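You operate a simulated robot arm through the tools that you are given. There is no shell and no other tool. Be economical: measure what you need, move in short steps, check, and stop when the job is done.

The job below is to be done with a simulated two-armed robot. You get a single attempt, and the scene is never put back.

TASK
Renew the yellow hose's fitting: white one out, red one in.
Fine: steady the hose as you pull; white fitting into the yellow bin; red fitting pushed home.

It is judged by the outcome, as a careful person would: the job done as asked, and still so three seconds after it is handed in. It fails if anything else is knocked over, pushed out of place, dropped, spilled or broken.

THE ROBOT
Two 7-joint arms with three-finger grippers on one trunk, on a base that drives. Base frame: it is fixed to the floor where the robot stands at the start and does not move with it; the origin is under the middle of the robot, x ahead of it, y to its left, z up; the surface under the hand at the start is at about z = 860. Units: mm, degrees, N and s.
The left shoulder is at the start at [30, 124, 1033], the right one opposite. With the tool pointing down near the work surface each hand reaches from about 100 to 780 mm from the robot's upright axis, wherever it stands, measured 20 degrees to its own side. Places, roughly: yellow bin [500, 0, 900]; yellow hose bore [500, 100, 900]. Payload 2.2 kg a hand.
The TCP of each hand is the grasp point between the finger pads, 28 mm short of the fingertips. In the tool frame z runs along the fingers and y along their closing line. Largest opening 102 mm; the body of the gripper starts 71 mm behind the TCP.
Orientation is that of the tool frame in the base frame, as a unit quaternion [w, x, y, z]. With the fingers straight down and closing along the base's y, the tool's x points along the base's -x, its y along +y and its z along -z.

THE INTERFACE
- The arms move only by the tool nudge_tool. It takes "left_targets", "right_targets" or both (then of equal length, played together; a hand with none holds still); each is a list of rows, each an object (a shift or turn left out is 0, a gripper value left out holds the last) with "linear": the shift along the tool's x, y, z in units of 500 mm (1.0 is 500 mm), a list of three; "rotation": the turn, a rotation vector about the tool's x, y, z in units of 60 degrees (1.0 is 60 degrees), a list of three. In form: [{"linear": [tx, ty, tz], "rotation": [ax, ay, az]}, ...]. A call has 1 to 12 rows; each row is the pose to reach, as a shift and turn from the pose commanded when the call began, along the tool's axes at that moment. "left_claw" and "right_claw" are, for a hand that has rows, the closure, from 0 (fully open) to 1 (shut), set as the call begins (left out, the last holds). A call with a number of a shift or a turn outside -1 to 1 is refused whole. A row lasts 0.2 s, in which the tool goes at most 50 mm and 8.6 degrees; a call with a longer step from one row to the next is refused whole, and so is a gripper value outside its range. Where a pose cannot be reached the arm comes as near as it can. A force on the tool above 70 N (or 10 N above the force at the start of the call, whichever is more), or a blocked arm, ends the call early, and 0.2 s more pass. Each finger halts on what it meets, pressing with about 43 N; the grip force reading is that of the motor and also rises with nothing between the fingers. The clock runs only during rows and for 0.2 s after the last one: add rows that repeat a pose to give the fingers time. It gives the time, the measured TCP pose, the force on the tool (base axes), the opening and the grip force at its end, in the units of the frame above (readings bear some noise), with the torque about the TCP (base axes, N m) and any sound that the robot's microphone picked up.
- Cameras (640 x 400 px; columns grow to the right, rows downward): "scene" is now at [33.7, 17.7, 1754.1]; the picture's right is [0.29, -0.96, 0.00], its down [-0.79, -0.24, -0.57] and it looks along [0.54, 0.16, -0.82] (base axes); focal length 252 px, centre (320, 200). "left" rides on the left gripper at [72, 38, -86] in its tool frame; the picture's right is [-0.46, 0.89, 0.00], its down [-0.60, -0.32, -0.73] and it looks along [-0.65, -0.34, 0.68] (tool axes); focal length 256 px, centre (320, 200). "right" rides on the right gripper at [69, 44, -86] in its tool frame; the picture's right is [-0.53, 0.85, 0.00], its down [-0.58, -0.36, -0.73] and it looks along [-0.62, -0.39, 0.68] (tool axes); focal length 256 px, centre (320, 200). There is no depth. A picture from a camera that has moved, and an enlarged one, comes with that camera's place and axes in the base frame and with its lens. The place of the scene camera against the robot may be out by one fixed shift of up to 18 mm in any direction.
- snapshot(camera): a new picture of that camera. The clock stands still meanwhile.
- lift_body(by): slides the trunk up (or, below 0, down) by that many mm; the arms and the scene camera ride with it, the base frame stays. It gives what a move gives, with no picture.
- steer(legs): drives the robot by 1 to 6 legs, each [ahead, left, turn to the left] in mm, mm and degrees, along the robot's own axes; the way and the turn of a leg run together, so that a leg with both is an arc; at most 1500 mm and 180 degrees a leg. The arms and the cameras ride along, it lands a little off, and it stops where it bumps. It gives what a move gives.
- turn_head(pan, tilt): turns the head with the scene camera to pan (to the left, within 143 degrees either way) and tilt (down, from -29 to 69), counted from straight ahead of the robot. It gives what a move gives.
- zoom(camera, box): a new picture of the part [left, top, right, bottom] of that camera's present view, enlarged. The clock stands still meanwhile.
- job_done(): hands the job in; it is judged then, once.

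Go step by step. Nothing tells you exact positions but the pictures and the camera data: compare them with the known pose of the tool, close in by small moves and look again before you grip or let go. The budget is 120 turns and 108 pictures, counting those below and the enlarged ones. Unless the task says otherwise, let go and move clear before handing in, and close with one line.

The tools are called after ">>>" by a JSON object that holds its "api" and its "payload". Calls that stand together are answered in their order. nudge_tool: Moves the arms, as the interface text tells. Its arguments: {"type":"object","properties":{"left_targets":{"type":"array","items":{"type":"object","properties":{"linear":{"type":"array","items":{"type":"number"}},"rotation":{"type":"array","items":{"type":"number"}}}}},"left_claw":{"type":"number"},"right_targets":{"type":"array","items":{"type":"object","properties":{"linear":{"type":"array","items":{"type":"number"}},"rotation":{"type":"array","items":{"type":"number"}}}}},"right_claw":{"type":"number"}},"required":[]} The other tools are called the same way: lift_body (by) slides the trunk up or down; steer (legs) drives the base; turn_head (pan, tilt) turns the head that bears the scene camera; snapshot (camera) takes a picture; zoom (camera, box) takes an enlarged picture of a part of a camera's view; job_done () hands the job in.

At the start:

```text
t: 0.0
left_tool_pos: [510.3, 455.1, 1280.0]
left_orientation: [0.0, 0.0, 1.0, -0.001]
left_ft_force: [0.1, -0.1, 0.3]
left_moment: [0.02, 0.03, 0.02]
left_gripper_width: 101.8
left_grip_force: 0.0
right_tool_pos: [511.7, -113.6, 1307.0]
right_orientation: [0.0, 0.0, 1.0, -0.001]
right_ft_force: [0.8, -0.5, 0.0]
right_moment: [0.04, 0.01, 0.02]
right_gripper_width: 102.1
right_grip_force: 0.1
trunk travel left (down, up): [-275.0, 265.0]
robot x, y, heading: [-0.7, 1.7, 0.1]
head pan, tilt: [16.7, 55.5]
```

scene: 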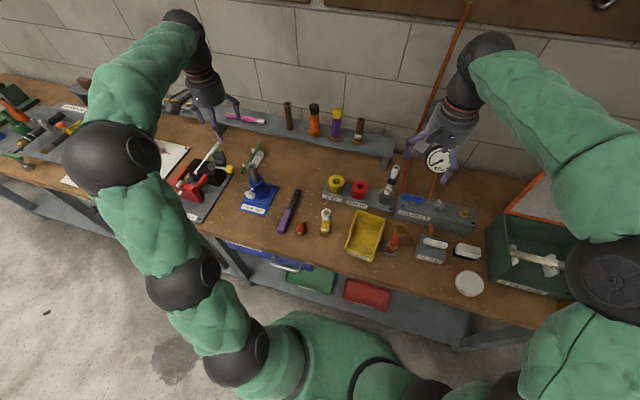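
right: 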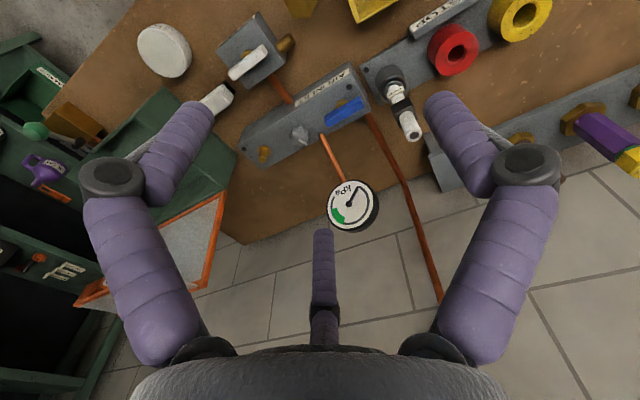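
left: 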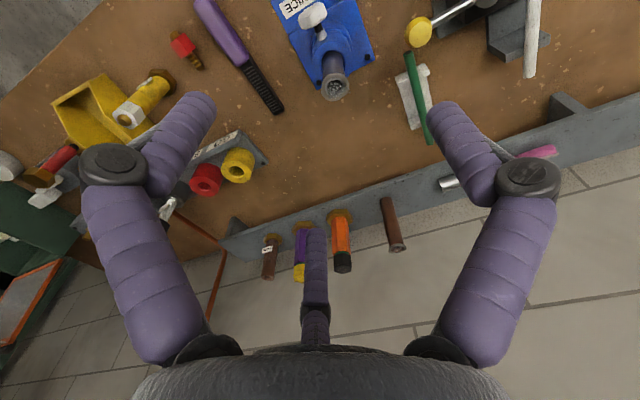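

I see the bench with a yellow bin near the middle, a yellow hose stub with a white fitting to its left, and a small red fitting beside it. I'll look at these enlarged.

>>> {"api": "zoom", "payload": {"camera": "scene", "box": [260, 160, 420, 260]}}

>>> {"api": "zoom", "payload": {"camera": "left", "box": [40, 0, 280, 150]}}

```text
4.00 times, centred on (340, 210) of scene
camera zoom: at [33.7, 17.7, 1754.1], right [0.29, -0.96, 0.0], down [-0.79, -0.24, -0.57], along [0.54, 0.16, -0.82], focal length 1009 px, centre (240, 160)
```

zoom: 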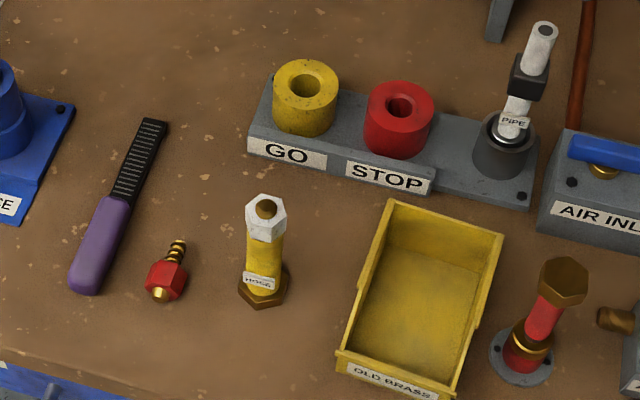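

```text
2.67 times, centred on (160, 75) of left
camera zoom: at [438.1, 491.2, 1365.8], right [0.46, 0.89, 0.0], down [0.6, -0.32, 0.73], along [0.65, -0.34, -0.68], focal length 683 px, centre (747, 533)
```

zoom: 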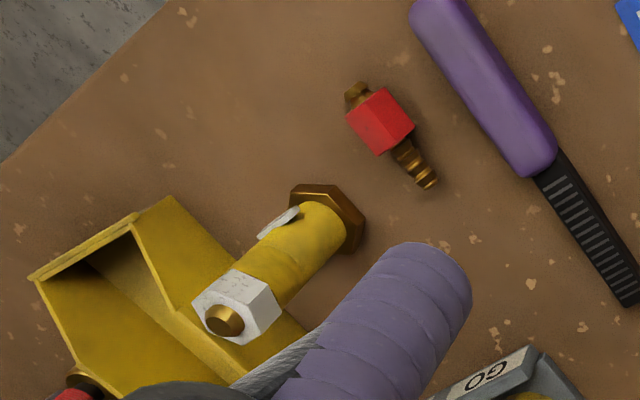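

The hose stands upright near [485, 120], its top around z 1000, and the red fitting lies on the bench to its left. Before planning I want a better look at the gripper shape and the red fitting.

>>> {"api": "zoom", "payload": {"camera": "scene", "box": [380, 60, 540, 160]}}

>>> {"api": "zoom", "payload": {"camera": "scene", "box": [270, 180, 350, 260]}}

>>> {"api": "zoom", "payload": {"camera": "scene", "box": [160, 40, 320, 140]}}

```text
4.00 times, centred on (460, 110) of scene
camera zoom: at [33.7, 17.7, 1754.1], right [0.29, -0.96, 0.0], down [-0.79, -0.24, -0.57], along [0.54, 0.16, -0.82], focal length 1009 px, centre (-240, 560)
```

zoom: 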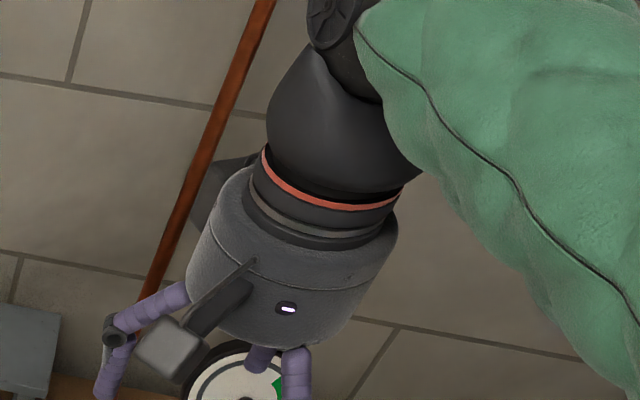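

```text
5.00 times, centred on (310, 220) of scene
camera zoom: at [33.7, 17.7, 1754.1], right [0.29, -0.96, 0.0], down [-0.79, -0.24, -0.57], along [0.54, 0.16, -0.82], focal length 1262 px, centre (370, 100)
```

zoom: 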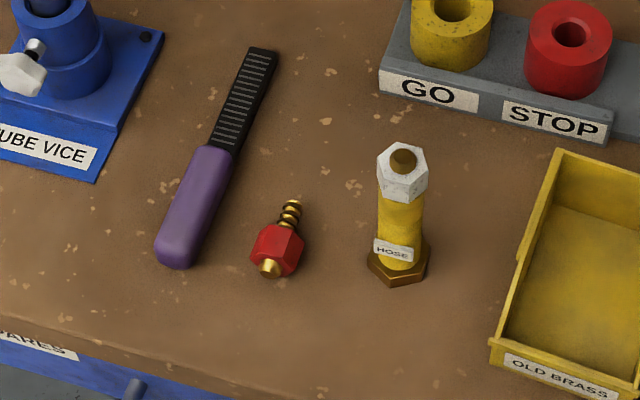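

```text
4.00 times, centred on (240, 90) of scene
camera zoom: at [33.7, 17.7, 1754.1], right [0.29, -0.96, 0.0], down [-0.79, -0.24, -0.57], along [0.54, 0.16, -0.82], focal length 1009 px, centre (640, 640)
```

zoom: 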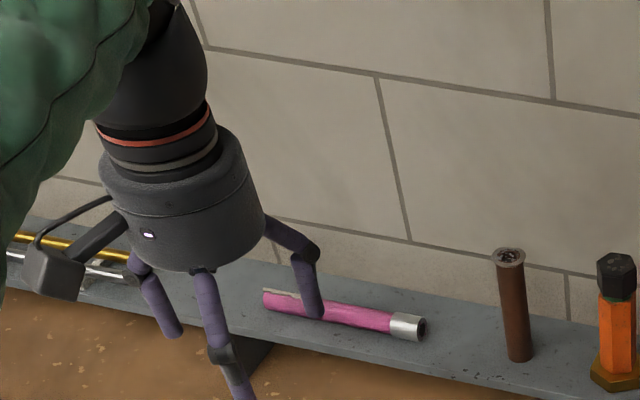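

The grippers look bulkier than the documented boxes, so I'll keep wide margins. Plan: the left hand steadies the hose from the front at a 45° tilt while the right pulls the white fitting up and bins it. Then the left fetches the red one, which lies with its barb toward +x near [465, 218]. First I bring the left hand near, tilted.

>>> {"api": "nudge_tool", "payload": {"left_targets": [{"linear": [0.0275, -0.064, 0.05], "rotation": [0, -0.094, 0]}, {"linear": [0.055, -0.1275, 0.1], "rotation": [0, -0.1875, 0]}, {"linear": [0.0825, -0.191, 0.15], "rotation": [0, -0.281, 0]}, {"linear": [0.11, -0.255, 0.2], "rotation": [0, -0.375, 0]}, {"linear": [0.1375, -0.319, 0.25], "rotation": [0, -0.469, 0]}, {"linear": [0.165, -0.3825, 0.3], "rotation": [0, -0.5625, 0]}, {"linear": [0.1925, -0.446, 0.35], "rotation": [0, -0.656, 0]}, {"linear": [0.22, -0.51, 0.4], "rotation": [0, -0.75, 0]}, {"linear": [0.22, -0.51, 0.4], "rotation": [0, -0.75, 0]}]}}

>>> {"api": "snapshot", "payload": {"camera": "left"}}

>>> {"api": "snapshot", "payload": {"camera": "scene"}}

```text
t: 2.0
left_tool_pos: [401.0, 200.0, 1078.6]
left_orientation: [0.384, 0.0, 0.924, 0.0]
left_ft_force: [0.1, 0.9, 1.0]
left_moment: [-0.05, -0.02, 0.01]
left_gripper_width: 102.0
left_grip_force: 0.2
right_tool_pos: [511.1, -112.3, 1306.5]
right_orientation: [0.001, -0.001, 1.0, 0.0]
right_ft_force: [-0.4, 0.9, -0.4]
right_moment: [-0.03, -0.07, 0.0]
right_gripper_width: 101.9
right_grip_force: 0.1
trunk travel left (down, up): [-275.0, 265.0]
robot x, y, heading: [-2.0, -3.3, 0.2]
head pan, tilt: [16.7, 55.5]
```

```text
99 pictures are left
camera left: at [288.1, 237.1, 1087.8], right [0.33, 0.89, 0.33], down [-0.09, -0.32, 0.94], along [0.94, -0.34, -0.02], focal length 256 px, centre (320, 200)
```

left: 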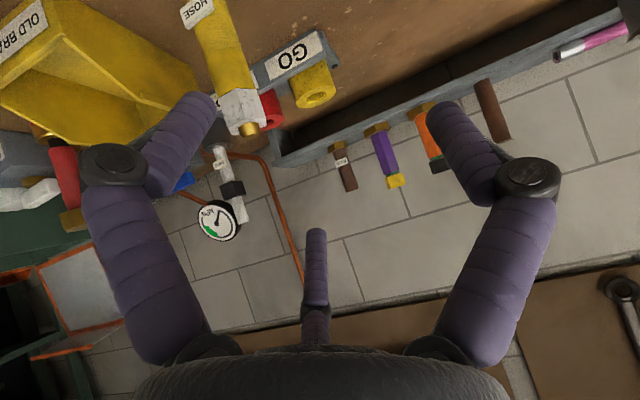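

```text
98 pictures are left
camera scene: at [32.2, 18.3, 1754.2], right [0.29, -0.96, 0.0], down [-0.79, -0.24, -0.57], along [0.54, 0.16, -0.82], focal length 252 px, centre (320, 200)
```

scene: 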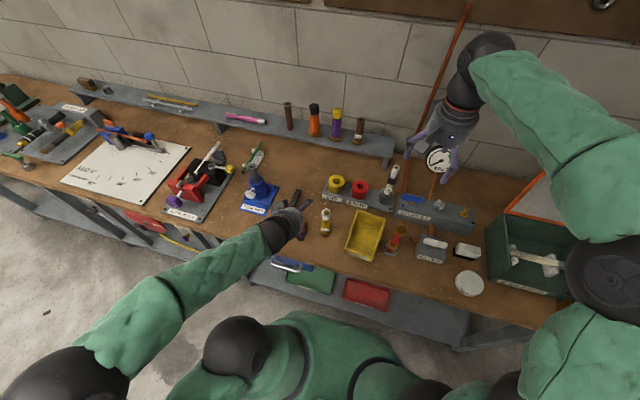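

The hose axis triangulates to about [483, 126], top at z≈1006, hex bottom ≈967. I'll bring the left hand in front of it, 44 mm short of the grip point, and check.

>>> {"api": "nudge_tool", "payload": {"left_targets": [{"linear": [0.038, -0.05, 0.037]}, {"linear": [0.077, -0.1, 0.075]}, {"linear": [0.115, -0.148, 0.112]}, {"linear": [0.115, -0.148, 0.186]}, {"linear": [0.115, -0.148, 0.26]}, {"linear": [0.115, -0.148, 0.26]}]}}

>>> {"api": "snapshot", "payload": {"camera": "left"}}

>>> {"api": "zoom", "payload": {"camera": "scene", "box": [240, 160, 400, 260]}}

```text
t: 3.4
left_tool_pos: [452.3, 128.2, 947.4]
left_orientation: [0.384, 0.001, 0.923, 0.0]
left_ft_force: [0.0, -0.1, 0.5]
left_moment: [0.0, -0.01, 0.03]
left_gripper_width: 102.0
left_grip_force: 0.0
right_tool_pos: [510.5, -113.2, 1306.4]
right_orientation: [0.0, 0.0, 1.0, 0.0]
right_ft_force: [0.0, -0.2, -0.4]
right_moment: [0.02, -0.01, 0.02]
right_gripper_width: 102.0
right_grip_force: 0.1
trunk travel left (down, up): [-275.0, 265.0]
robot x, y, heading: [-2.4, 3.9, -0.2]
head pan, tilt: [16.7, 55.5]
```

```text
97 pictures are left
camera left: at [339.6, 164.6, 955.5], right [0.33, 0.89, 0.33], down [-0.09, -0.32, 0.94], along [0.94, -0.34, -0.02], focal length 256 px, centre (320, 200)
```

left: 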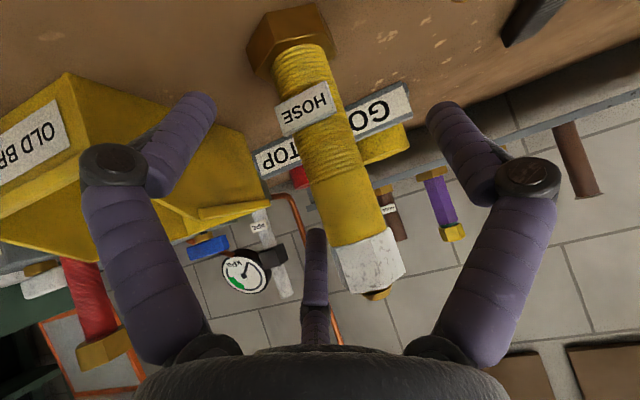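

```text
4.00 times, centred on (320, 210) of scene
camera zoom: at [32.6, 17.8, 1754.2], right [0.29, -0.96, 0.0], down [-0.79, -0.24, -0.57], along [0.54, 0.16, -0.82], focal length 1009 px, centre (320, 160)
```

zoom: 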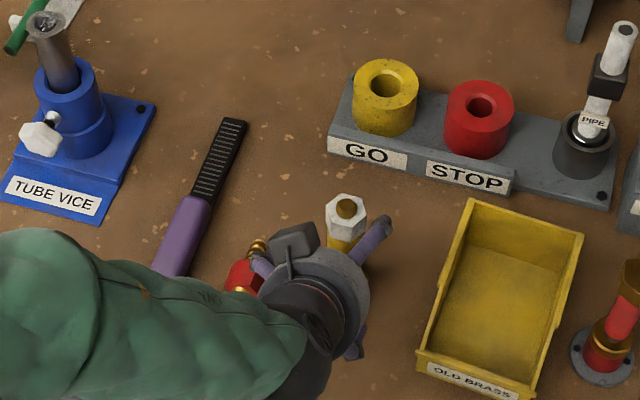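

The hose is centred between the left fingers in the hand view, but in the scene view the hand's shape puzzles me. I'll zoom closer.

>>> {"api": "zoom", "payload": {"camera": "scene", "box": [280, 195, 360, 255]}}

```text
6.67 times, centred on (320, 225) of scene
camera zoom: at [32.6, 17.8, 1754.2], right [0.29, -0.96, 0.0], down [-0.79, -0.24, -0.57], along [0.54, 0.16, -0.82], focal length 1682 px, centre (320, 33)
```

zoom: 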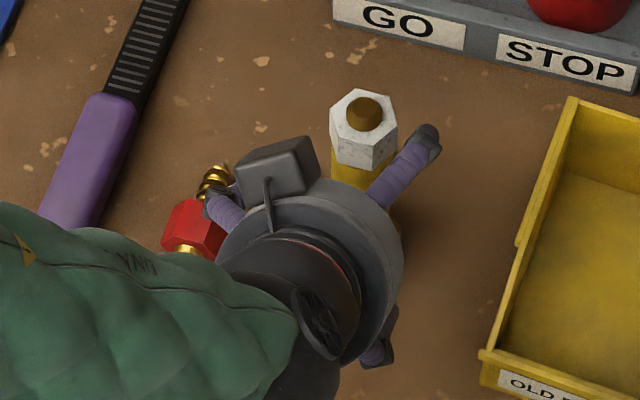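

The finger layout agrees with the reported camera pose, and the hose sits at y≈129 between the fingers. I'll advance 44 mm along the fingers to the hose, then close on it.

>>> {"api": "nudge_tool", "payload": {"left_targets": [{"linear": [0, 0.001, 0.03]}, {"linear": [0, 0.001, 0.06]}, {"linear": [0, 0.001, 0.088]}, {"linear": [0, 0.001, 0.088]}]}}

>>> {"api": "snapshot", "payload": {"camera": "left"}}

```text
t: 4.4
left_tool_pos: [484.4, 125.5, 916.9]
left_orientation: [0.382, 0.001, 0.924, 0.0]
left_ft_force: [0.2, 0.2, 0.4]
left_moment: [-0.01, -0.02, 0.01]
left_gripper_width: 102.1
left_grip_force: 0.0
right_tool_pos: [511.1, -113.7, 1306.3]
right_orientation: [0.0, 0.0, 1.0, 0.0]
right_ft_force: [-0.4, 0.8, -0.2]
right_moment: [-0.03, 0.0, -0.01]
right_gripper_width: 102.0
right_grip_force: 0.0
trunk travel left (down, up): [-275.0, 265.0]
robot x, y, heading: [0.8, -3.4, 0.1]
head pan, tilt: [16.7, 55.5]
```

```text
94 pictures are left
camera left: at [370.9, 162.7, 925.4], right [0.33, 0.89, 0.33], down [-0.09, -0.32, 0.94], along [0.94, -0.34, -0.02], focal length 256 px, centre (320, 200)
```

left: 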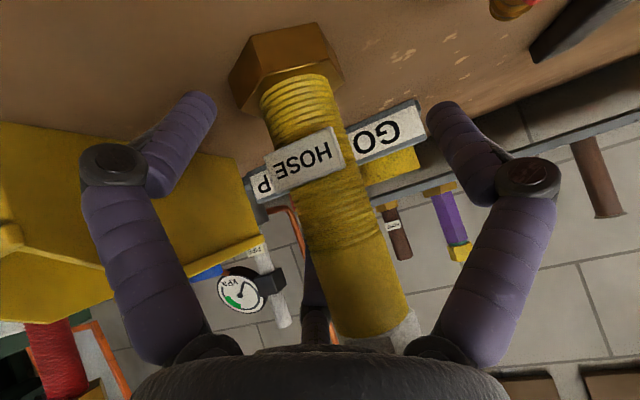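

The hose lies between the fingers, within a couple of mm of centre. Now closing the left hand on it.

>>> {"api": "nudge_tool", "payload": {"left_targets": [{"linear": [0, 0.004, 0]}, {"linear": [0, 0.004, 0]}, {"linear": [0, 0.004, 0]}, {"linear": [0, 0.004, 0]}], "left_claw": 1}}

>>> {"api": "snapshot", "payload": {"camera": "left"}}

>>> {"api": "zoom", "payload": {"camera": "scene", "box": [280, 180, 360, 240]}}

```text
t: 5.4
left_tool_pos: [484.3, 128.7, 918.9]
left_orientation: [0.385, -0.001, 0.923, 0.001]
left_ft_force: [1.5, 2.5, 14.1]
left_moment: [-0.05, 0.06, -0.01]
left_gripper_width: 45.1
left_grip_force: 42.6
right_tool_pos: [510.6, -113.1, 1307.3]
right_orientation: [0.0, -0.001, 1.0, 0.001]
right_ft_force: [-0.1, -0.4, -0.4]
right_moment: [0.0, -0.02, -0.06]
right_gripper_width: 102.0
right_grip_force: 0.1
trunk travel left (down, up): [-275.0, 265.0]
robot x, y, heading: [-0.8, -1.3, -0.1]
head pan, tilt: [16.7, 55.5]
```

```text
93 pictures are left
camera left: at [371.5, 165.2, 927.1], right [0.33, 0.89, 0.33], down [-0.09, -0.32, 0.94], along [0.94, -0.34, -0.02], focal length 256 px, centre (320, 200)
```

left: 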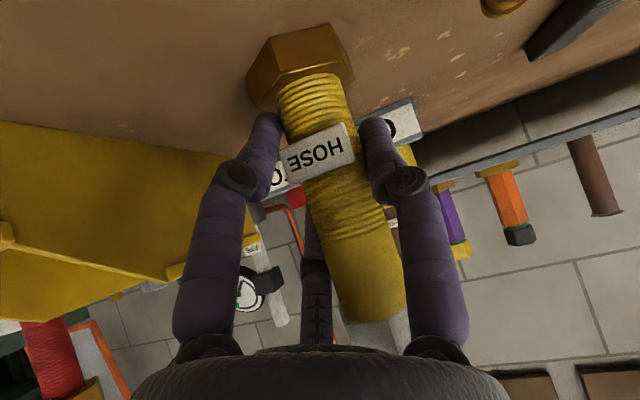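

```text
6.67 times, centred on (320, 210) of scene
camera zoom: at [32.7, 17.8, 1754.3], right [0.29, -0.96, 0.0], down [-0.79, -0.24, -0.57], along [0.54, 0.16, -0.82], focal length 1682 px, centre (320, 133)
```

zoom: 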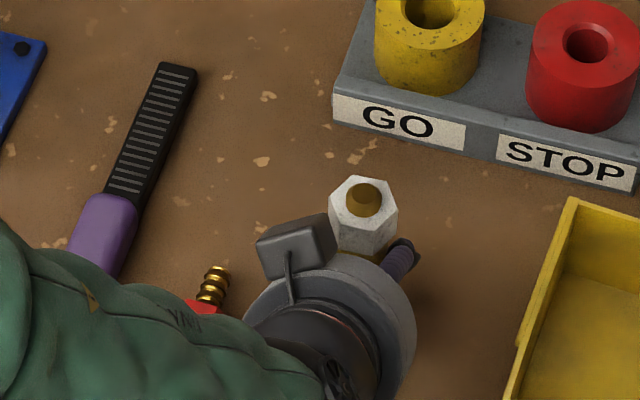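

The left hand holds the hose firmly (45 mm wide). Next the right hand swings in from the right, tilted 40° with fingers closing along x, first half of the way.

>>> {"api": "nudge_tool", "payload": {"right_targets": [{"linear": [0.0047, 0.0273, 0.0397], "rotation": [-0.0435, -0.0435, -0.1194]}, {"linear": [0.0093, 0.0547, 0.0793], "rotation": [-0.0869, -0.0869, -0.2388]}, {"linear": [0.014, 0.082, 0.119], "rotation": [-0.1304, -0.1304, -0.3583]}, {"linear": [0.0187, 0.1093, 0.1587], "rotation": [-0.1739, -0.1739, -0.4777]}, {"linear": [0.0233, 0.1367, 0.1983], "rotation": [-0.2173, -0.2173, -0.5971]}, {"linear": [0.028, 0.164, 0.238], "rotation": [-0.2608, -0.2608, -0.7165]}, {"linear": [0.028, 0.164, 0.238], "rotation": [-0.2608, -0.2608, -0.7165]}]}}

```text
t: 7.0
left_tool_pos: [483.4, 129.3, 918.9]
left_orientation: [0.384, 0.0, 0.923, 0.0]
left_ft_force: [5.3, 2.6, 25.4]
left_moment: [-0.03, 0.03, -0.04]
left_gripper_width: 44.6
left_grip_force: 42.9
right_tool_pos: [496.8, -30.8, 1186.5]
right_orientation: [0.133, -0.365, 0.912, 0.134]
right_ft_force: [0.4, 0.8, 0.5]
right_moment: [0.01, 0.0, 0.01]
right_gripper_width: 102.1
right_grip_force: 0.1
trunk travel left (down, up): [-275.0, 265.0]
robot x, y, heading: [0.6, -0.7, 0.0]
head pan, tilt: [16.7, 55.5]
```

The left hand shows a slight upward load, so I'll ease it up 2 mm while the right hand finishes its swing to the pre-grasp point.

>>> {"api": "nudge_tool", "payload": {"right_targets": [{"linear": [-0.0006, 0.0166, 0.0453], "rotation": [-0.0435, -0.0435, -0.1194]}, {"linear": [-0.0012, 0.0331, 0.0906], "rotation": [-0.0869, -0.0869, -0.2388]}, {"linear": [-0.0018, 0.0497, 0.1359], "rotation": [-0.1304, -0.1304, -0.3583]}, {"linear": [-0.0023, 0.0662, 0.1811], "rotation": [-0.1739, -0.1739, -0.4777]}, {"linear": [-0.0029, 0.0828, 0.2264], "rotation": [-0.2173, -0.2173, -0.5971]}, {"linear": [-0.0035, 0.0993, 0.2717], "rotation": [-0.2608, -0.2608, -0.7165]}, {"linear": [-0.0035, 0.0993, 0.2717], "rotation": [-0.2608, -0.2608, -0.7165]}], "left_targets": [{"linear": [-0.003, 0, -0.003]}, {"linear": [-0.003, 0, -0.003]}, {"linear": [-0.003, 0, -0.003]}, {"linear": [-0.003, 0, -0.003]}, {"linear": [-0.003, 0, -0.003]}, {"linear": [-0.003, 0, -0.003]}, {"linear": [-0.003, 0, -0.003]}]}}

>>> {"api": "snapshot", "payload": {"camera": "right"}}

>>> {"api": "snapshot", "payload": {"camera": "scene"}}

```text
t: 8.6
left_tool_pos: [482.1, 128.6, 918.8]
left_orientation: [0.383, 0.001, 0.924, -0.001]
left_ft_force: [3.2, 1.7, 11.6]
left_moment: [-0.01, -0.04, 0.01]
left_gripper_width: 45.1
left_grip_force: 42.8
right_tool_pos: [485.3, 51.0, 1068.4]
right_orientation: [0.242, -0.664, 0.665, 0.242]
right_ft_force: [0.8, 0.4, -0.2]
right_moment: [0.0, 0.01, -0.02]
right_gripper_width: 101.9
right_grip_force: 0.0
trunk travel left (down, up): [-275.0, 265.0]
robot x, y, heading: [-1.9, -1.1, -0.0]
head pan, tilt: [16.7, 55.5]
```

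```text
91 pictures are left
camera right: at [439.9, -57.5, 1089.7], right [-0.85, 0.41, 0.34], down [0.36, -0.03, 0.93], along [0.39, 0.91, -0.12], focal length 256 px, centre (320, 200)
```

right: 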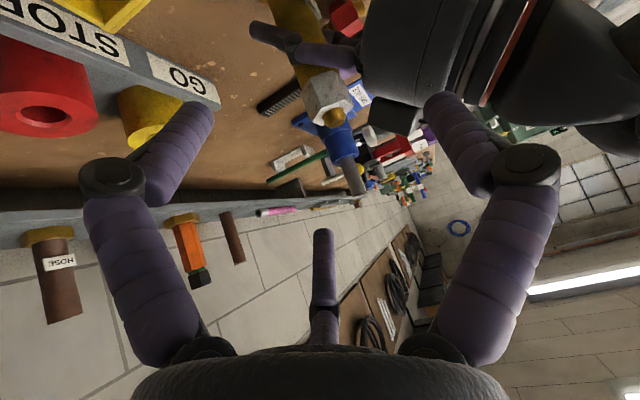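

```text
90 pictures are left
camera scene: at [33.1, 17.6, 1754.2], right [0.29, -0.96, 0.0], down [-0.79, -0.24, -0.57], along [0.54, 0.16, -0.82], focal length 252 px, centre (320, 200)
```

scene: 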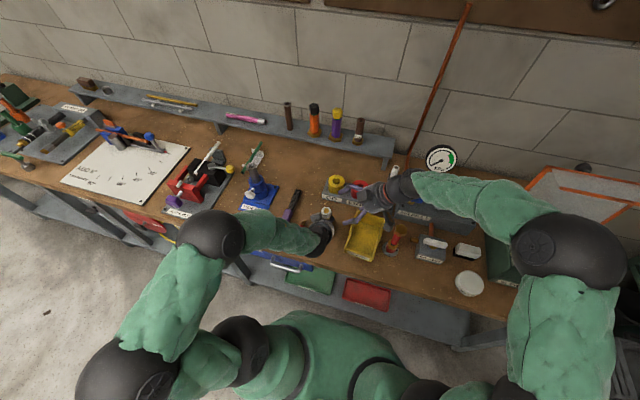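

The white hex sits at about [485, 128, 985], and the right hand is lined up with it 110 mm back. I'll narrow the right fingers to about 70 mm and slide in along them.

>>> {"api": "nudge_tool", "payload": {"right_targets": [{"linear": [0, 0, 0.02]}, {"linear": [0, 0, 0.06]}, {"linear": [0, 0, 0.11]}, {"linear": [0, 0, 0.16]}, {"linear": [0, 0, 0.19]}, {"linear": [0, 0, 0.22]}, {"linear": [0, 0, 0.22]}], "right_claw": 0.3}}

>>> {"api": "snapshot", "payload": {"camera": "right"}}

>>> {"api": "zoom", "payload": {"camera": "scene", "box": [280, 170, 400, 260]}}

```text
t: 10.1
left_tool_pos: [483.3, 128.6, 917.8]
left_orientation: [0.383, -0.004, 0.924, 0.001]
left_ft_force: [-2.5, 2.3, 5.5]
left_moment: [-1.43, -0.04, -0.56]
left_gripper_width: 44.8
left_grip_force: 43.4
right_tool_pos: [492.7, 116.1, 990.5]
right_orientation: [0.253, -0.663, 0.664, 0.236]
right_ft_force: [-0.4, -11.8, 9.8]
right_moment: [0.07, 0.63, 0.79]
right_gripper_width: 87.9
right_grip_force: 5.2
trunk travel left (down, up): [-275.0, 265.0]
robot x, y, heading: [0.8, -2.8, 0.1]
head pan, tilt: [16.7, 55.5]
stopped in row 7 (right hand): the force on the tool passed its limit at 74 N (the readings are from after the stop); the commanded pose is now the measured one
```

```text
89 pictures are left
camera right: at [447.6, 7.3, 1012.6], right [-0.85, 0.41, 0.33], down [0.34, -0.04, 0.94], along [0.4, 0.91, -0.11], focal length 256 px, centre (320, 200)
```

right: 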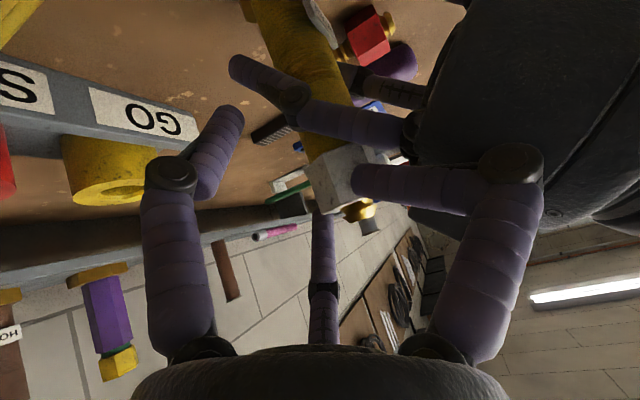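

```text
4.44 times, centred on (340, 215) of scene
camera zoom: at [32.1, 16.1, 1754.2], right [0.29, -0.96, 0.0], down [-0.79, -0.24, -0.57], along [0.54, 0.16, -0.82], focal length 1122 px, centre (231, 133)
```

zoom: 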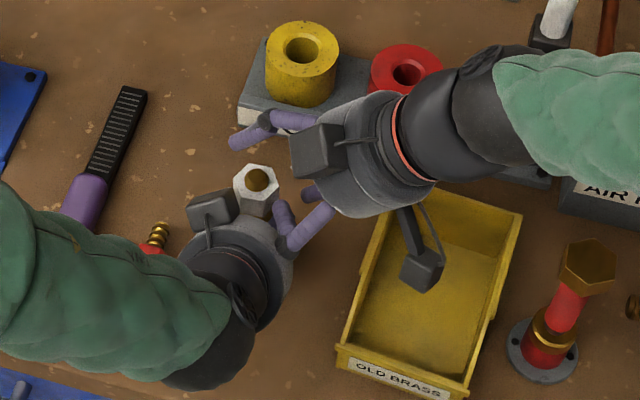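

The right hand met the left gripper's palm (the −x finger had no room), so no grip yet. I'll back out and reorient the right hand to close along y, leaning slightly away from the left hand.

>>> {"api": "nudge_tool", "payload": {"right_targets": [{"linear": [0, 0, -0.075]}, {"linear": [0, 0, -0.15]}, {"linear": [0, 0, -0.225]}, {"linear": [0, 0, -0.3]}, {"linear": [0, 0, -0.3], "rotation": [0.0231, 0.0528, 0.1077]}, {"linear": [0, 0, -0.3], "rotation": [0.0462, 0.1057, 0.2154]}, {"linear": [0, 0, -0.3], "rotation": [0.0693, 0.1585, 0.3231]}, {"linear": [0, 0, -0.3], "rotation": [0.0923, 0.2113, 0.4308]}, {"linear": [0, 0, -0.3], "rotation": [0.1154, 0.2641, 0.5385]}, {"linear": [0, 0, -0.3], "rotation": [0.1385, 0.317, 0.6462]}, {"linear": [0, 0, -0.3], "rotation": [0.1616, 0.3698, 0.7539]}]}}

>>> {"api": "nudge_tool", "payload": {"right_targets": [{"rotation": [0.0231, 0.0528, 0.1077]}, {"rotation": [0.0462, 0.1057, 0.2154]}, {"rotation": [0.0693, 0.1585, 0.3231]}, {"rotation": [0.0923, 0.2113, 0.4308]}, {"rotation": [0.1154, 0.2641, 0.5385]}, {"rotation": [0.1385, 0.317, 0.6462]}, {"rotation": [0.1616, 0.3698, 0.7539]}, {"rotation": [0.1616, 0.3698, 0.7539]}]}}

>>> {"api": "snapshot", "payload": {"camera": "right"}}

```text
t: 12.5
left_tool_pos: [480.6, 130.7, 918.4]
left_orientation: [0.383, -0.004, 0.924, 0.002]
left_ft_force: [-2.5, -4.4, 13.6]
left_moment: [-0.27, 0.41, 0.0]
left_gripper_width: 44.7
left_grip_force: 42.9
right_tool_pos: [489.1, 19.2, 1105.8]
right_orientation: [0.065, -0.367, 0.919, 0.129]
right_ft_force: [0.8, 1.2, 0.7]
right_moment: [0.0, -0.03, -0.01]
right_gripper_width: 71.3
right_grip_force: 0.1
trunk travel left (down, up): [-275.0, 265.0]
robot x, y, heading: [-2.6, 0.3, -0.0]
head pan, tilt: [16.7, 55.5]
```

```text
t: 14.3
left_tool_pos: [482.3, 129.9, 918.4]
left_orientation: [0.383, -0.003, 0.924, 0.002]
left_ft_force: [-1.6, -1.3, 15.4]
left_moment: [-0.07, 0.35, 0.02]
left_gripper_width: 45.1
left_grip_force: 42.5
right_tool_pos: [489.7, 19.7, 1105.5]
right_orientation: [-0.133, 0.0, 0.991, -0.003]
right_ft_force: [-0.3, -0.2, -0.4]
right_moment: [-0.02, -0.04, 0.05]
right_gripper_width: 71.4
right_grip_force: 0.1
trunk travel left (down, up): [-275.0, 265.0]
robot x, y, heading: [-1.5, 2.6, -0.2]
head pan, tilt: [16.7, 55.5]
```

```text
87 pictures are left
camera right: at [444.5, 63.9, 1206.6], right [0.51, 0.85, -0.14], down [0.75, -0.36, 0.55], along [0.42, -0.39, -0.82], focal length 256 px, centre (320, 200)
```

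right: 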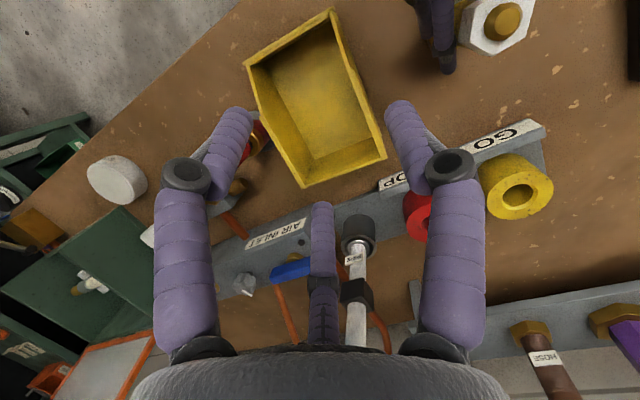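

The right hand now closes along y. I'll move it over the hex, 100 mm back along its fingers, and check alignment.

>>> {"api": "nudge_tool", "payload": {"right_targets": [{"linear": [-0.018, 0.07, 0.012]}, {"linear": [-0.036, 0.145, 0.024]}, {"linear": [-0.055, 0.22, 0.035]}, {"linear": [-0.055, 0.22, 0.035]}, {"linear": [-0.055, 0.22, 0.035]}]}}

>>> {"api": "snapshot", "payload": {"camera": "right"}}

>>> {"api": "zoom", "payload": {"camera": "scene", "box": [280, 150, 400, 240]}}

```text
t: 15.5
left_tool_pos: [482.3, 130.9, 920.5]
left_orientation: [0.383, -0.004, 0.924, 0.002]
left_ft_force: [-0.3, -0.1, 16.7]
left_moment: [0.06, 0.35, -0.02]
left_gripper_width: 44.9
left_grip_force: 43.0
right_tool_pos: [510.9, 128.6, 1081.3]
right_orientation: [-0.133, -0.001, 0.991, -0.003]
right_ft_force: [-0.1, -0.5, -0.1]
right_moment: [0.01, 0.01, -0.03]
right_gripper_width: 71.2
right_grip_force: 0.2
trunk travel left (down, up): [-275.0, 265.0]
robot x, y, heading: [-2.6, -1.7, -0.1]
head pan, tilt: [16.7, 55.5]
```

```text
86 pictures are left
camera right: at [466.3, 172.6, 1182.7], right [0.51, 0.85, -0.14], down [0.75, -0.36, 0.56], along [0.42, -0.39, -0.82], focal length 256 px, centre (320, 200)
```

right: 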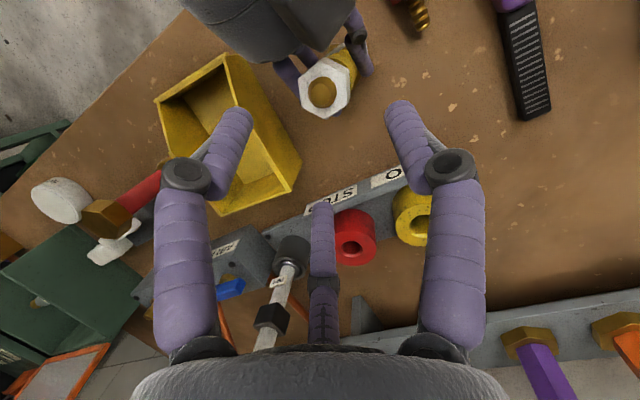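

```text
4.44 times, centred on (340, 195) of scene
camera zoom: at [32.5, 17.0, 1754.2], right [0.29, -0.96, 0.0], down [-0.79, -0.24, -0.57], along [0.54, 0.16, -0.82], focal length 1122 px, centre (231, 222)
```

zoom: 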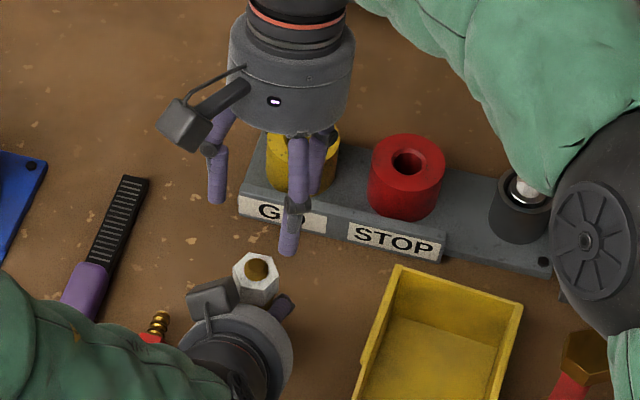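

The hex is about 100 mm along the fingers at x≈484, y≈133. Descending onto it with a small y correction.

>>> {"api": "nudge_tool", "payload": {"right_targets": [{"linear": [0, 0.008, 0.04]}, {"linear": [0, 0.008, 0.08]}, {"linear": [0, 0.008, 0.12]}, {"linear": [0, 0.008, 0.15]}, {"linear": [0, 0.008, 0.175]}, {"linear": [0, 0.008, 0.197]}, {"linear": [0, 0.008, 0.197]}]}}

>>> {"api": "snapshot", "payload": {"camera": "right"}}

>>> {"api": "zoom", "payload": {"camera": "scene", "box": [280, 170, 360, 230]}}

```text
t: 17.1
left_tool_pos: [483.3, 130.2, 917.8]
left_orientation: [0.383, -0.004, 0.924, 0.001]
left_ft_force: [2.1, 5.1, 12.4]
left_moment: [-0.35, 0.56, -0.11]
left_gripper_width: 44.9
left_grip_force: 43.1
right_tool_pos: [482.7, 134.6, 984.0]
right_orientation: [-0.135, -0.002, 0.991, -0.003]
right_ft_force: [-2.1, -6.0, 4.8]
right_moment: [0.07, 0.04, 0.12]
right_gripper_width: 85.5
right_grip_force: 3.8
trunk travel left (down, up): [-275.0, 265.0]
robot x, y, heading: [-1.8, -1.6, -0.1]
head pan, tilt: [16.7, 55.5]
```

```text
84 pictures are left
camera right: at [439.4, 177.7, 1085.4], right [0.51, 0.85, -0.15], down [0.75, -0.36, 0.55], along [0.42, -0.39, -0.82], focal length 256 px, centre (320, 200)
```

right: 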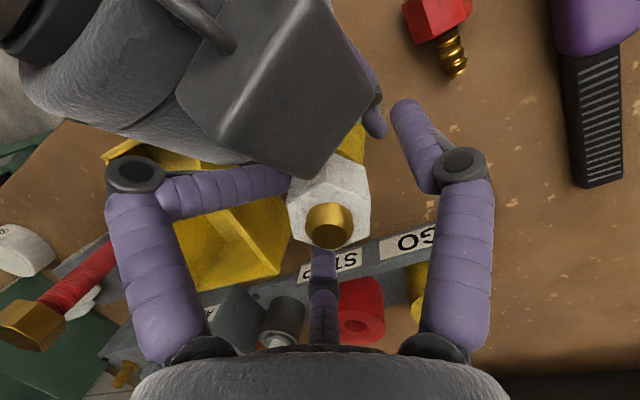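

```text
6.67 times, centred on (320, 200) of scene
camera zoom: at [32.2, 17.2, 1754.2], right [0.29, -0.96, 0.0], down [-0.79, -0.24, -0.57], along [0.54, 0.16, -0.82], focal length 1682 px, centre (320, 200)
```

zoom: 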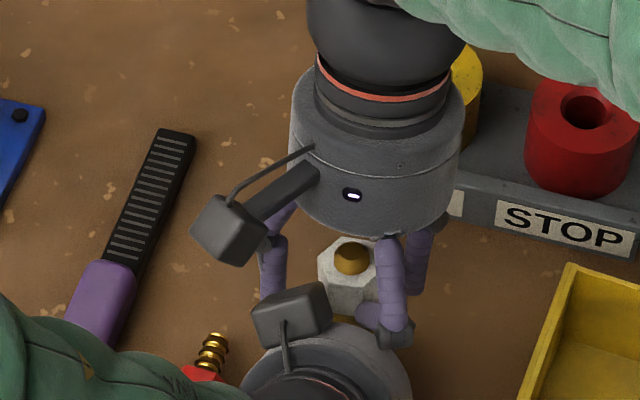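

The right fingers touch the left hand's finger beside the hose just under the hex, spreading them lightly. I'll rise 20 mm so only the fingertips take the hex, then look again.

>>> {"api": "nudge_tool", "payload": {"right_targets": [{"linear": [0, -0.004, -0.02]}, {"linear": [0.004, -0.004, -0.042]}, {"linear": [0.004, -0.004, -0.042]}]}}

>>> {"api": "snapshot", "payload": {"camera": "right"}}

```text
t: 17.9
left_tool_pos: [482.3, 129.8, 917.7]
left_orientation: [0.383, -0.002, 0.924, 0.001]
left_ft_force: [-6.8, 2.1, 18.4]
left_moment: [-0.02, -0.01, -0.14]
left_gripper_width: 44.9
left_grip_force: 42.7
right_tool_pos: [488.8, 131.4, 1006.8]
right_orientation: [-0.132, -0.001, 0.991, -0.002]
right_ft_force: [4.0, -1.4, -1.6]
right_moment: [0.0, -0.09, 0.14]
right_gripper_width: 73.5
right_grip_force: 0.1
trunk travel left (down, up): [-275.0, 265.0]
robot x, y, heading: [-1.4, -2.0, -0.0]
head pan, tilt: [16.7, 55.5]
```

```text
82 pictures are left
camera right: at [444.8, 175.8, 1107.9], right [0.51, 0.85, -0.14], down [0.75, -0.36, 0.56], along [0.42, -0.39, -0.82], focal length 256 px, centre (320, 200)
```

right: 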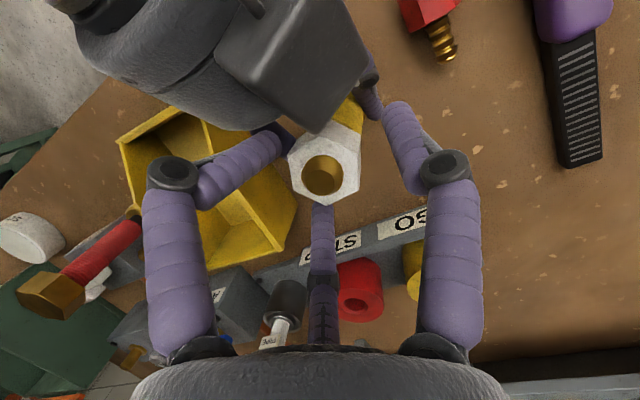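

One finger still presses lightly on the left gripper's housing. I'll lift 25 mm, yaw the right hand 30° so its fingers straddle the left hand, and come back down.

>>> {"api": "nudge_tool", "payload": {"right_targets": [{"linear": [0, 0, -0.05]}, {"linear": [0, 0, -0.05], "rotation": [0, 0, -0.125]}, {"linear": [0, 0, -0.05], "rotation": [0, 0, -0.25]}, {"linear": [0, 0, -0.05], "rotation": [0, 0, -0.375]}, {"linear": [0, 0, -0.05], "rotation": [0, 0, -0.5]}, {"linear": [0, 0, -0.025], "rotation": [0, 0, -0.5]}, {"linear": [0, 0, 0], "rotation": [0, 0, -0.5]}, {"linear": [0, 0, 0], "rotation": [0, 0, -0.5]}]}}

>>> {"api": "snapshot", "payload": {"camera": "right"}}

>>> {"api": "zoom", "payload": {"camera": "scene", "box": [280, 170, 360, 230]}}

```text
t: 19.7
left_tool_pos: [482.5, 130.6, 917.0]
left_orientation: [0.383, -0.003, 0.924, 0.001]
left_ft_force: [-1.1, -0.4, 14.4]
left_moment: [0.0, 0.38, 0.03]
left_gripper_width: 45.2
left_grip_force: 43.1
right_tool_pos: [489.0, 132.3, 1005.9]
right_orientation: [-0.129, -0.258, 0.957, 0.033]
right_ft_force: [0.6, 0.3, 0.8]
right_moment: [0.01, 0.01, 0.01]
right_gripper_width: 71.4
right_grip_force: 0.0
trunk travel left (down, up): [-275.0, 265.0]
robot x, y, heading: [3.2, -0.8, -0.3]
head pan, tilt: [16.7, 55.5]
```

```text
81 pictures are left
camera right: at [432.4, 135.3, 1110.7], right [0.04, 1.0, -0.01], down [0.85, -0.02, 0.53], along [0.53, -0.03, -0.85], focal length 256 px, centre (320, 200)
```

right: 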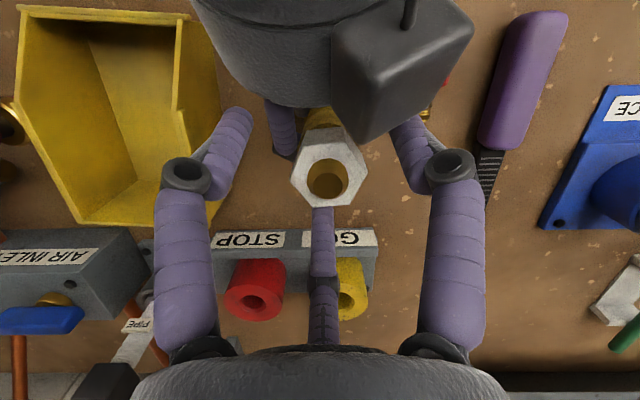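

```text
6.67 times, centred on (320, 200) of scene
camera zoom: at [32.5, 17.0, 1754.2], right [0.29, -0.96, 0.0], down [-0.79, -0.24, -0.57], along [0.54, 0.16, -0.82], focal length 1682 px, centre (320, 200)
```

zoom: 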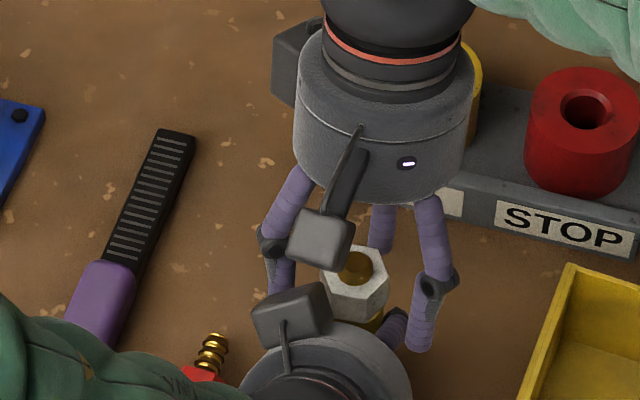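

All fingers are now clear and straddle the hex. Closing the right hand on the white fitting.

>>> {"api": "nudge_tool", "payload": {"right_targets": [{"linear": [-0.002, 0.0035, 0.008]}, {"linear": [-0.002, 0.0035, 0.008]}, {"linear": [-0.002, 0.0035, 0.008]}, {"linear": [-0.002, 0.0035, 0.008]}, {"linear": [-0.002, 0.0035, 0.008]}], "right_claw": 1}}

>>> {"api": "snapshot", "payload": {"camera": "right"}}

```text
t: 20.9
left_tool_pos: [480.0, 129.4, 918.1]
left_orientation: [0.382, -0.004, 0.924, 0.002]
left_ft_force: [-4.8, 9.7, 6.0]
left_moment: [-0.9, -0.59, -0.24]
left_gripper_width: 45.0
left_grip_force: 42.2
right_tool_pos: [491.1, 134.2, 1007.1]
right_orientation: [-0.124, -0.257, 0.958, 0.035]
right_ft_force: [15.6, -12.7, 39.2]
right_moment: [-0.66, -0.22, 0.53]
right_gripper_width: 32.7
right_grip_force: 43.1
trunk travel left (down, up): [-275.0, 265.0]
robot x, y, heading: [1.6, 2.0, 0.0]
head pan, tilt: [16.7, 55.5]
```

```text
79 pictures are left
camera right: at [433.3, 136.4, 1111.1], right [0.04, 1.0, -0.01], down [0.84, -0.03, 0.53], along [0.53, -0.03, -0.85], focal length 256 px, centre (320, 200)
```

right: 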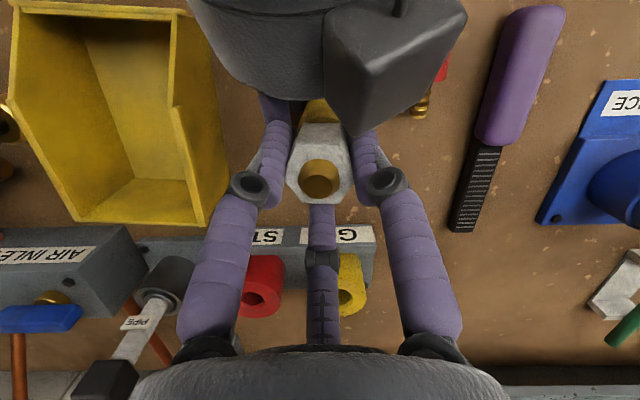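

Right grip is firm on the white fitting (33 mm). Now pulling straight up slowly while the left hand holds the hose.

>>> {"api": "nudge_tool", "payload": {"right_targets": [{"linear": [0.0022, 0.0013, -0.0097]}, {"linear": [0.0044, 0.0026, -0.0194]}, {"linear": [0.0088, 0.0052, -0.0387]}, {"linear": [0.0132, 0.0079, -0.0581]}, {"linear": [0.0176, 0.0105, -0.0775]}, {"linear": [0.022, 0.0131, -0.0968]}, {"linear": [0.0264, 0.0157, -0.1162]}]}}

>>> {"api": "zoom", "payload": {"camera": "scene", "box": [280, 160, 360, 220]}}

>>> {"api": "snapshot", "payload": {"camera": "right"}}

```text
t: 22.5
left_tool_pos: [482.6, 128.7, 918.2]
left_orientation: [0.383, -0.003, 0.924, 0.0]
left_ft_force: [-8.9, -3.9, 16.2]
left_moment: [-0.1, 0.81, 0.11]
left_gripper_width: 45.0
left_grip_force: 42.6
right_tool_pos: [487.0, 134.6, 1062.5]
right_orientation: [-0.129, -0.257, 0.957, 0.032]
right_ft_force: [0.2, -0.3, -0.9]
right_moment: [0.0, 0.04, 0.01]
right_gripper_width: 33.7
right_grip_force: 43.0
trunk travel left (down, up): [-275.0, 265.0]
robot x, y, heading: [1.8, 0.8, -0.0]
head pan, tilt: [16.7, 55.5]
```

```text
6.67 times, centred on (320, 190) of scene
camera zoom: at [31.6, 16.6, 1754.2], right [0.29, -0.96, 0.0], down [-0.79, -0.24, -0.57], along [0.54, 0.16, -0.82], focal length 1682 px, centre (320, 267)
```

zoom: 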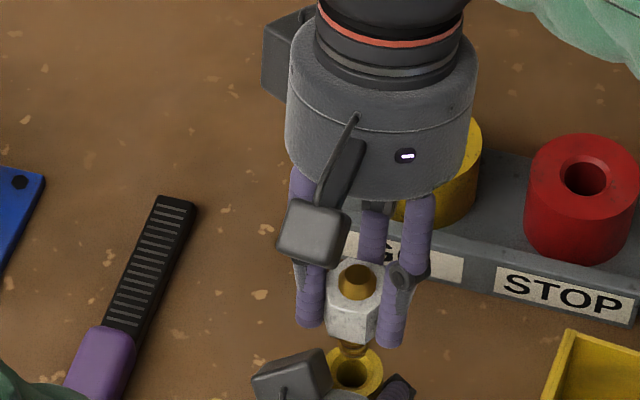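

```text
77 pictures are left
camera right: at [430.2, 137.5, 1167.0], right [0.04, 1.0, -0.01], down [0.85, -0.02, 0.53], along [0.52, -0.03, -0.85], focal length 256 px, centre (320, 200)
```

right: 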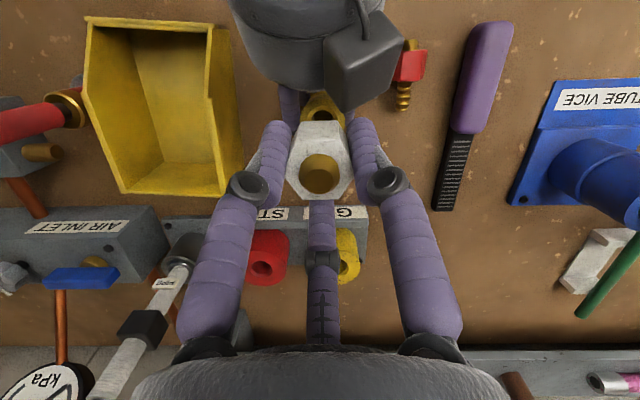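

The white fitting is out and its barb is clear of the bore. I'll lift a further 45 mm and carry it over the yellow bin, centred near [497, -27].

>>> {"api": "nudge_tool", "payload": {"right_targets": [{"linear": [0.0208, 0.0115, -0.0867]}, {"linear": [0.05, -0.052, -0.088]}, {"linear": [0.085, -0.129, -0.09]}, {"linear": [0.12, -0.206, -0.092]}, {"linear": [0.155, -0.283, -0.0936]}, {"linear": [0.155, -0.283, -0.0936]}]}}

>>> {"api": "snapshot", "payload": {"camera": "right"}}

>>> {"api": "zoom", "payload": {"camera": "scene", "box": [280, 150, 440, 270]}}

```text
t: 23.9
left_tool_pos: [482.2, 130.0, 918.6]
left_orientation: [0.383, -0.002, 0.924, 0.001]
left_ft_force: [-5.1, -0.5, 11.6]
left_moment: [0.05, 0.45, 0.04]
left_gripper_width: 44.8
left_grip_force: 43.4
right_tool_pos: [502.4, -27.6, 1104.1]
right_orientation: [-0.129, -0.258, 0.957, 0.033]
right_ft_force: [0.1, -1.2, -0.6]
right_moment: [-0.01, 0.01, -0.01]
right_gripper_width: 33.2
right_grip_force: 42.7
trunk travel left (down, up): [-275.0, 265.0]
robot x, y, heading: [-0.1, 4.1, 0.0]
head pan, tilt: [16.7, 55.5]
```

```text
76 pictures are left
camera right: at [445.9, -24.2, 1208.7], right [0.04, 1.0, -0.01], down [0.85, -0.02, 0.53], along [0.52, -0.03, -0.85], focal length 256 px, centre (320, 200)
```

right: 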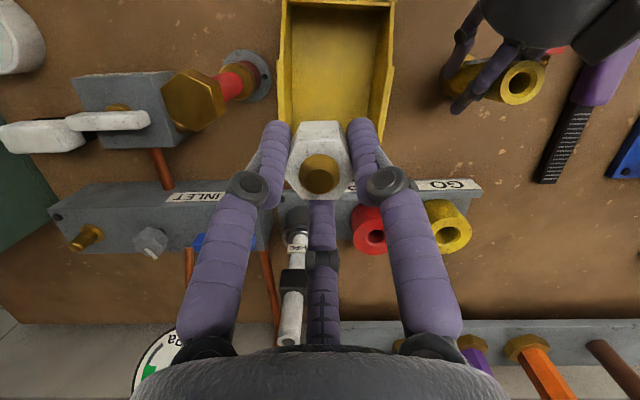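

```text
3.33 times, centred on (360, 210) of scene
camera zoom: at [32.6, 17.1, 1754.2], right [0.29, -0.96, 0.0], down [-0.79, -0.24, -0.57], along [0.54, 0.16, -0.82], focal length 841 px, centre (187, 167)
```

zoom: 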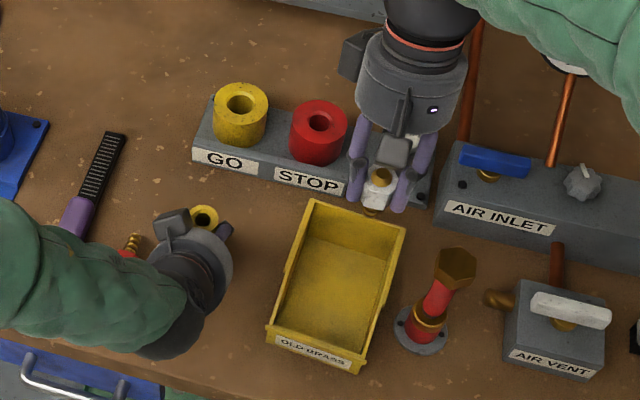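

The fitting is over the bin; the bin centre looks nearer y≈-14. I'll descend with a small y shift to z≈960 and check.

>>> {"api": "nudge_tool", "payload": {"right_targets": [{"linear": [-0.02, -0.0036, 0.07]}, {"linear": [-0.038, -0.0068, 0.14]}, {"linear": [-0.056, -0.01, 0.21]}, {"linear": [-0.0722, -0.013, 0.279]}, {"linear": [-0.0722, -0.013, 0.279]}]}}

>>> {"api": "zoom", "payload": {"camera": "scene", "box": [310, 180, 410, 255]}}

>>> {"api": "snapshot", "payload": {"camera": "right"}}

```text
t: 25.1
left_tool_pos: [482.7, 130.8, 918.1]
left_orientation: [0.382, -0.003, 0.924, 0.001]
left_ft_force: [-1.7, 1.3, 11.8]
left_moment: [0.08, 0.3, 0.03]
left_gripper_width: 44.7
left_grip_force: 43.5
right_tool_pos: [500.8, -15.8, 966.0]
right_orientation: [-0.129, -0.258, 0.957, 0.031]
right_ft_force: [0.0, -0.4, -1.3]
right_moment: [-0.02, -0.02, 0.01]
right_gripper_width: 33.3
right_grip_force: 42.6
trunk travel left (down, up): [-275.0, 265.0]
robot x, y, heading: [-3.0, -2.7, -0.3]
head pan, tilt: [16.7, 55.5]
```

```text
5.33 times, centred on (360, 218) of scene
camera zoom: at [32.8, 17.1, 1754.2], right [0.29, -0.96, 0.0], down [-0.79, -0.24, -0.57], along [0.54, 0.16, -0.82], focal length 1346 px, centre (107, 107)
```

zoom: 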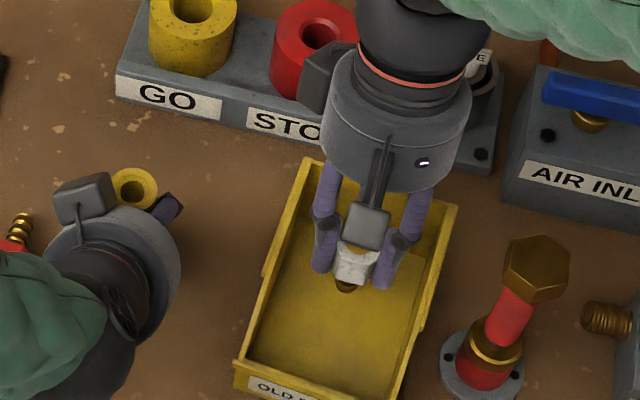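

```text
73 pictures are left
camera right: at [443.2, -12.5, 1070.2], right [0.04, 1.0, -0.01], down [0.85, -0.02, 0.53], along [0.53, -0.03, -0.85], focal length 256 px, centre (320, 200)
```

right: 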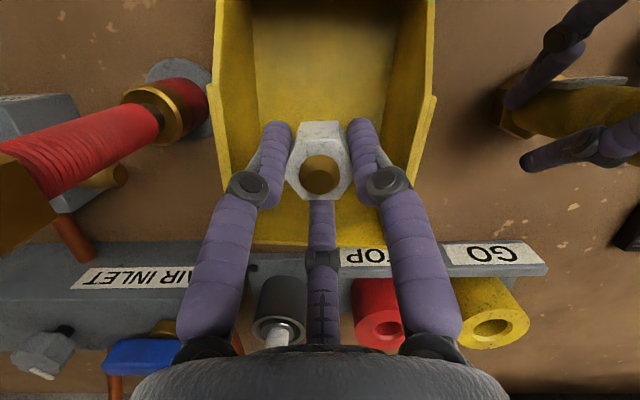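

It's inside the bin outline. I'll shift 25 mm toward the bin's middle and lower another 22 mm.

>>> {"api": "nudge_tool", "payload": {"right_targets": [{"linear": [0.018, 0.014, 0.013]}, {"linear": [0.025, 0.017, 0.035]}, {"linear": [0.0316, 0.0186, 0.0556]}, {"linear": [0.0316, 0.0186, 0.0556]}]}}

>>> {"api": "zoom", "payload": {"camera": "scene", "box": [310, 180, 410, 255]}}

```text
t: 26.1
left_tool_pos: [482.8, 130.6, 919.4]
left_orientation: [0.383, -0.003, 0.924, 0.001]
left_ft_force: [-0.3, 0.0, 12.3]
left_moment: [0.11, 0.3, 0.0]
left_gripper_width: 44.6
left_grip_force: 42.4
right_tool_pos: [475.1, -15.4, 943.1]
right_orientation: [-0.13, -0.257, 0.957, 0.032]
right_ft_force: [0.1, 0.4, -0.6]
right_moment: [0.02, 0.02, 0.0]
right_gripper_width: 33.0
right_grip_force: 43.2
trunk travel left (down, up): [-275.0, 265.0]
robot x, y, heading: [-1.8, 1.9, 0.1]
head pan, tilt: [16.7, 55.5]
```

```text
5.33 times, centred on (360, 218) of scene
camera zoom: at [32.8, 17.2, 1754.2], right [0.29, -0.96, 0.0], down [-0.79, -0.24, -0.57], along [0.54, 0.16, -0.82], focal length 1346 px, centre (107, 107)
```

zoom: 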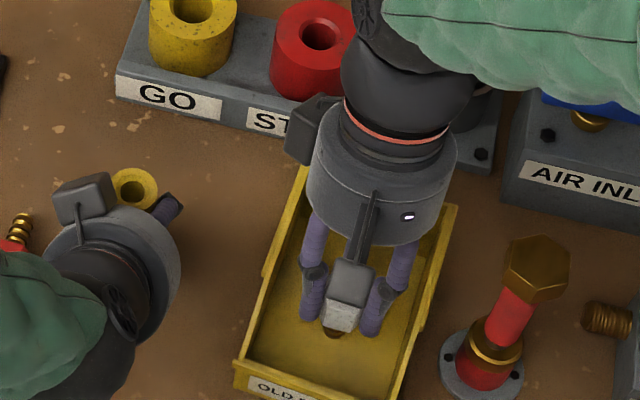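

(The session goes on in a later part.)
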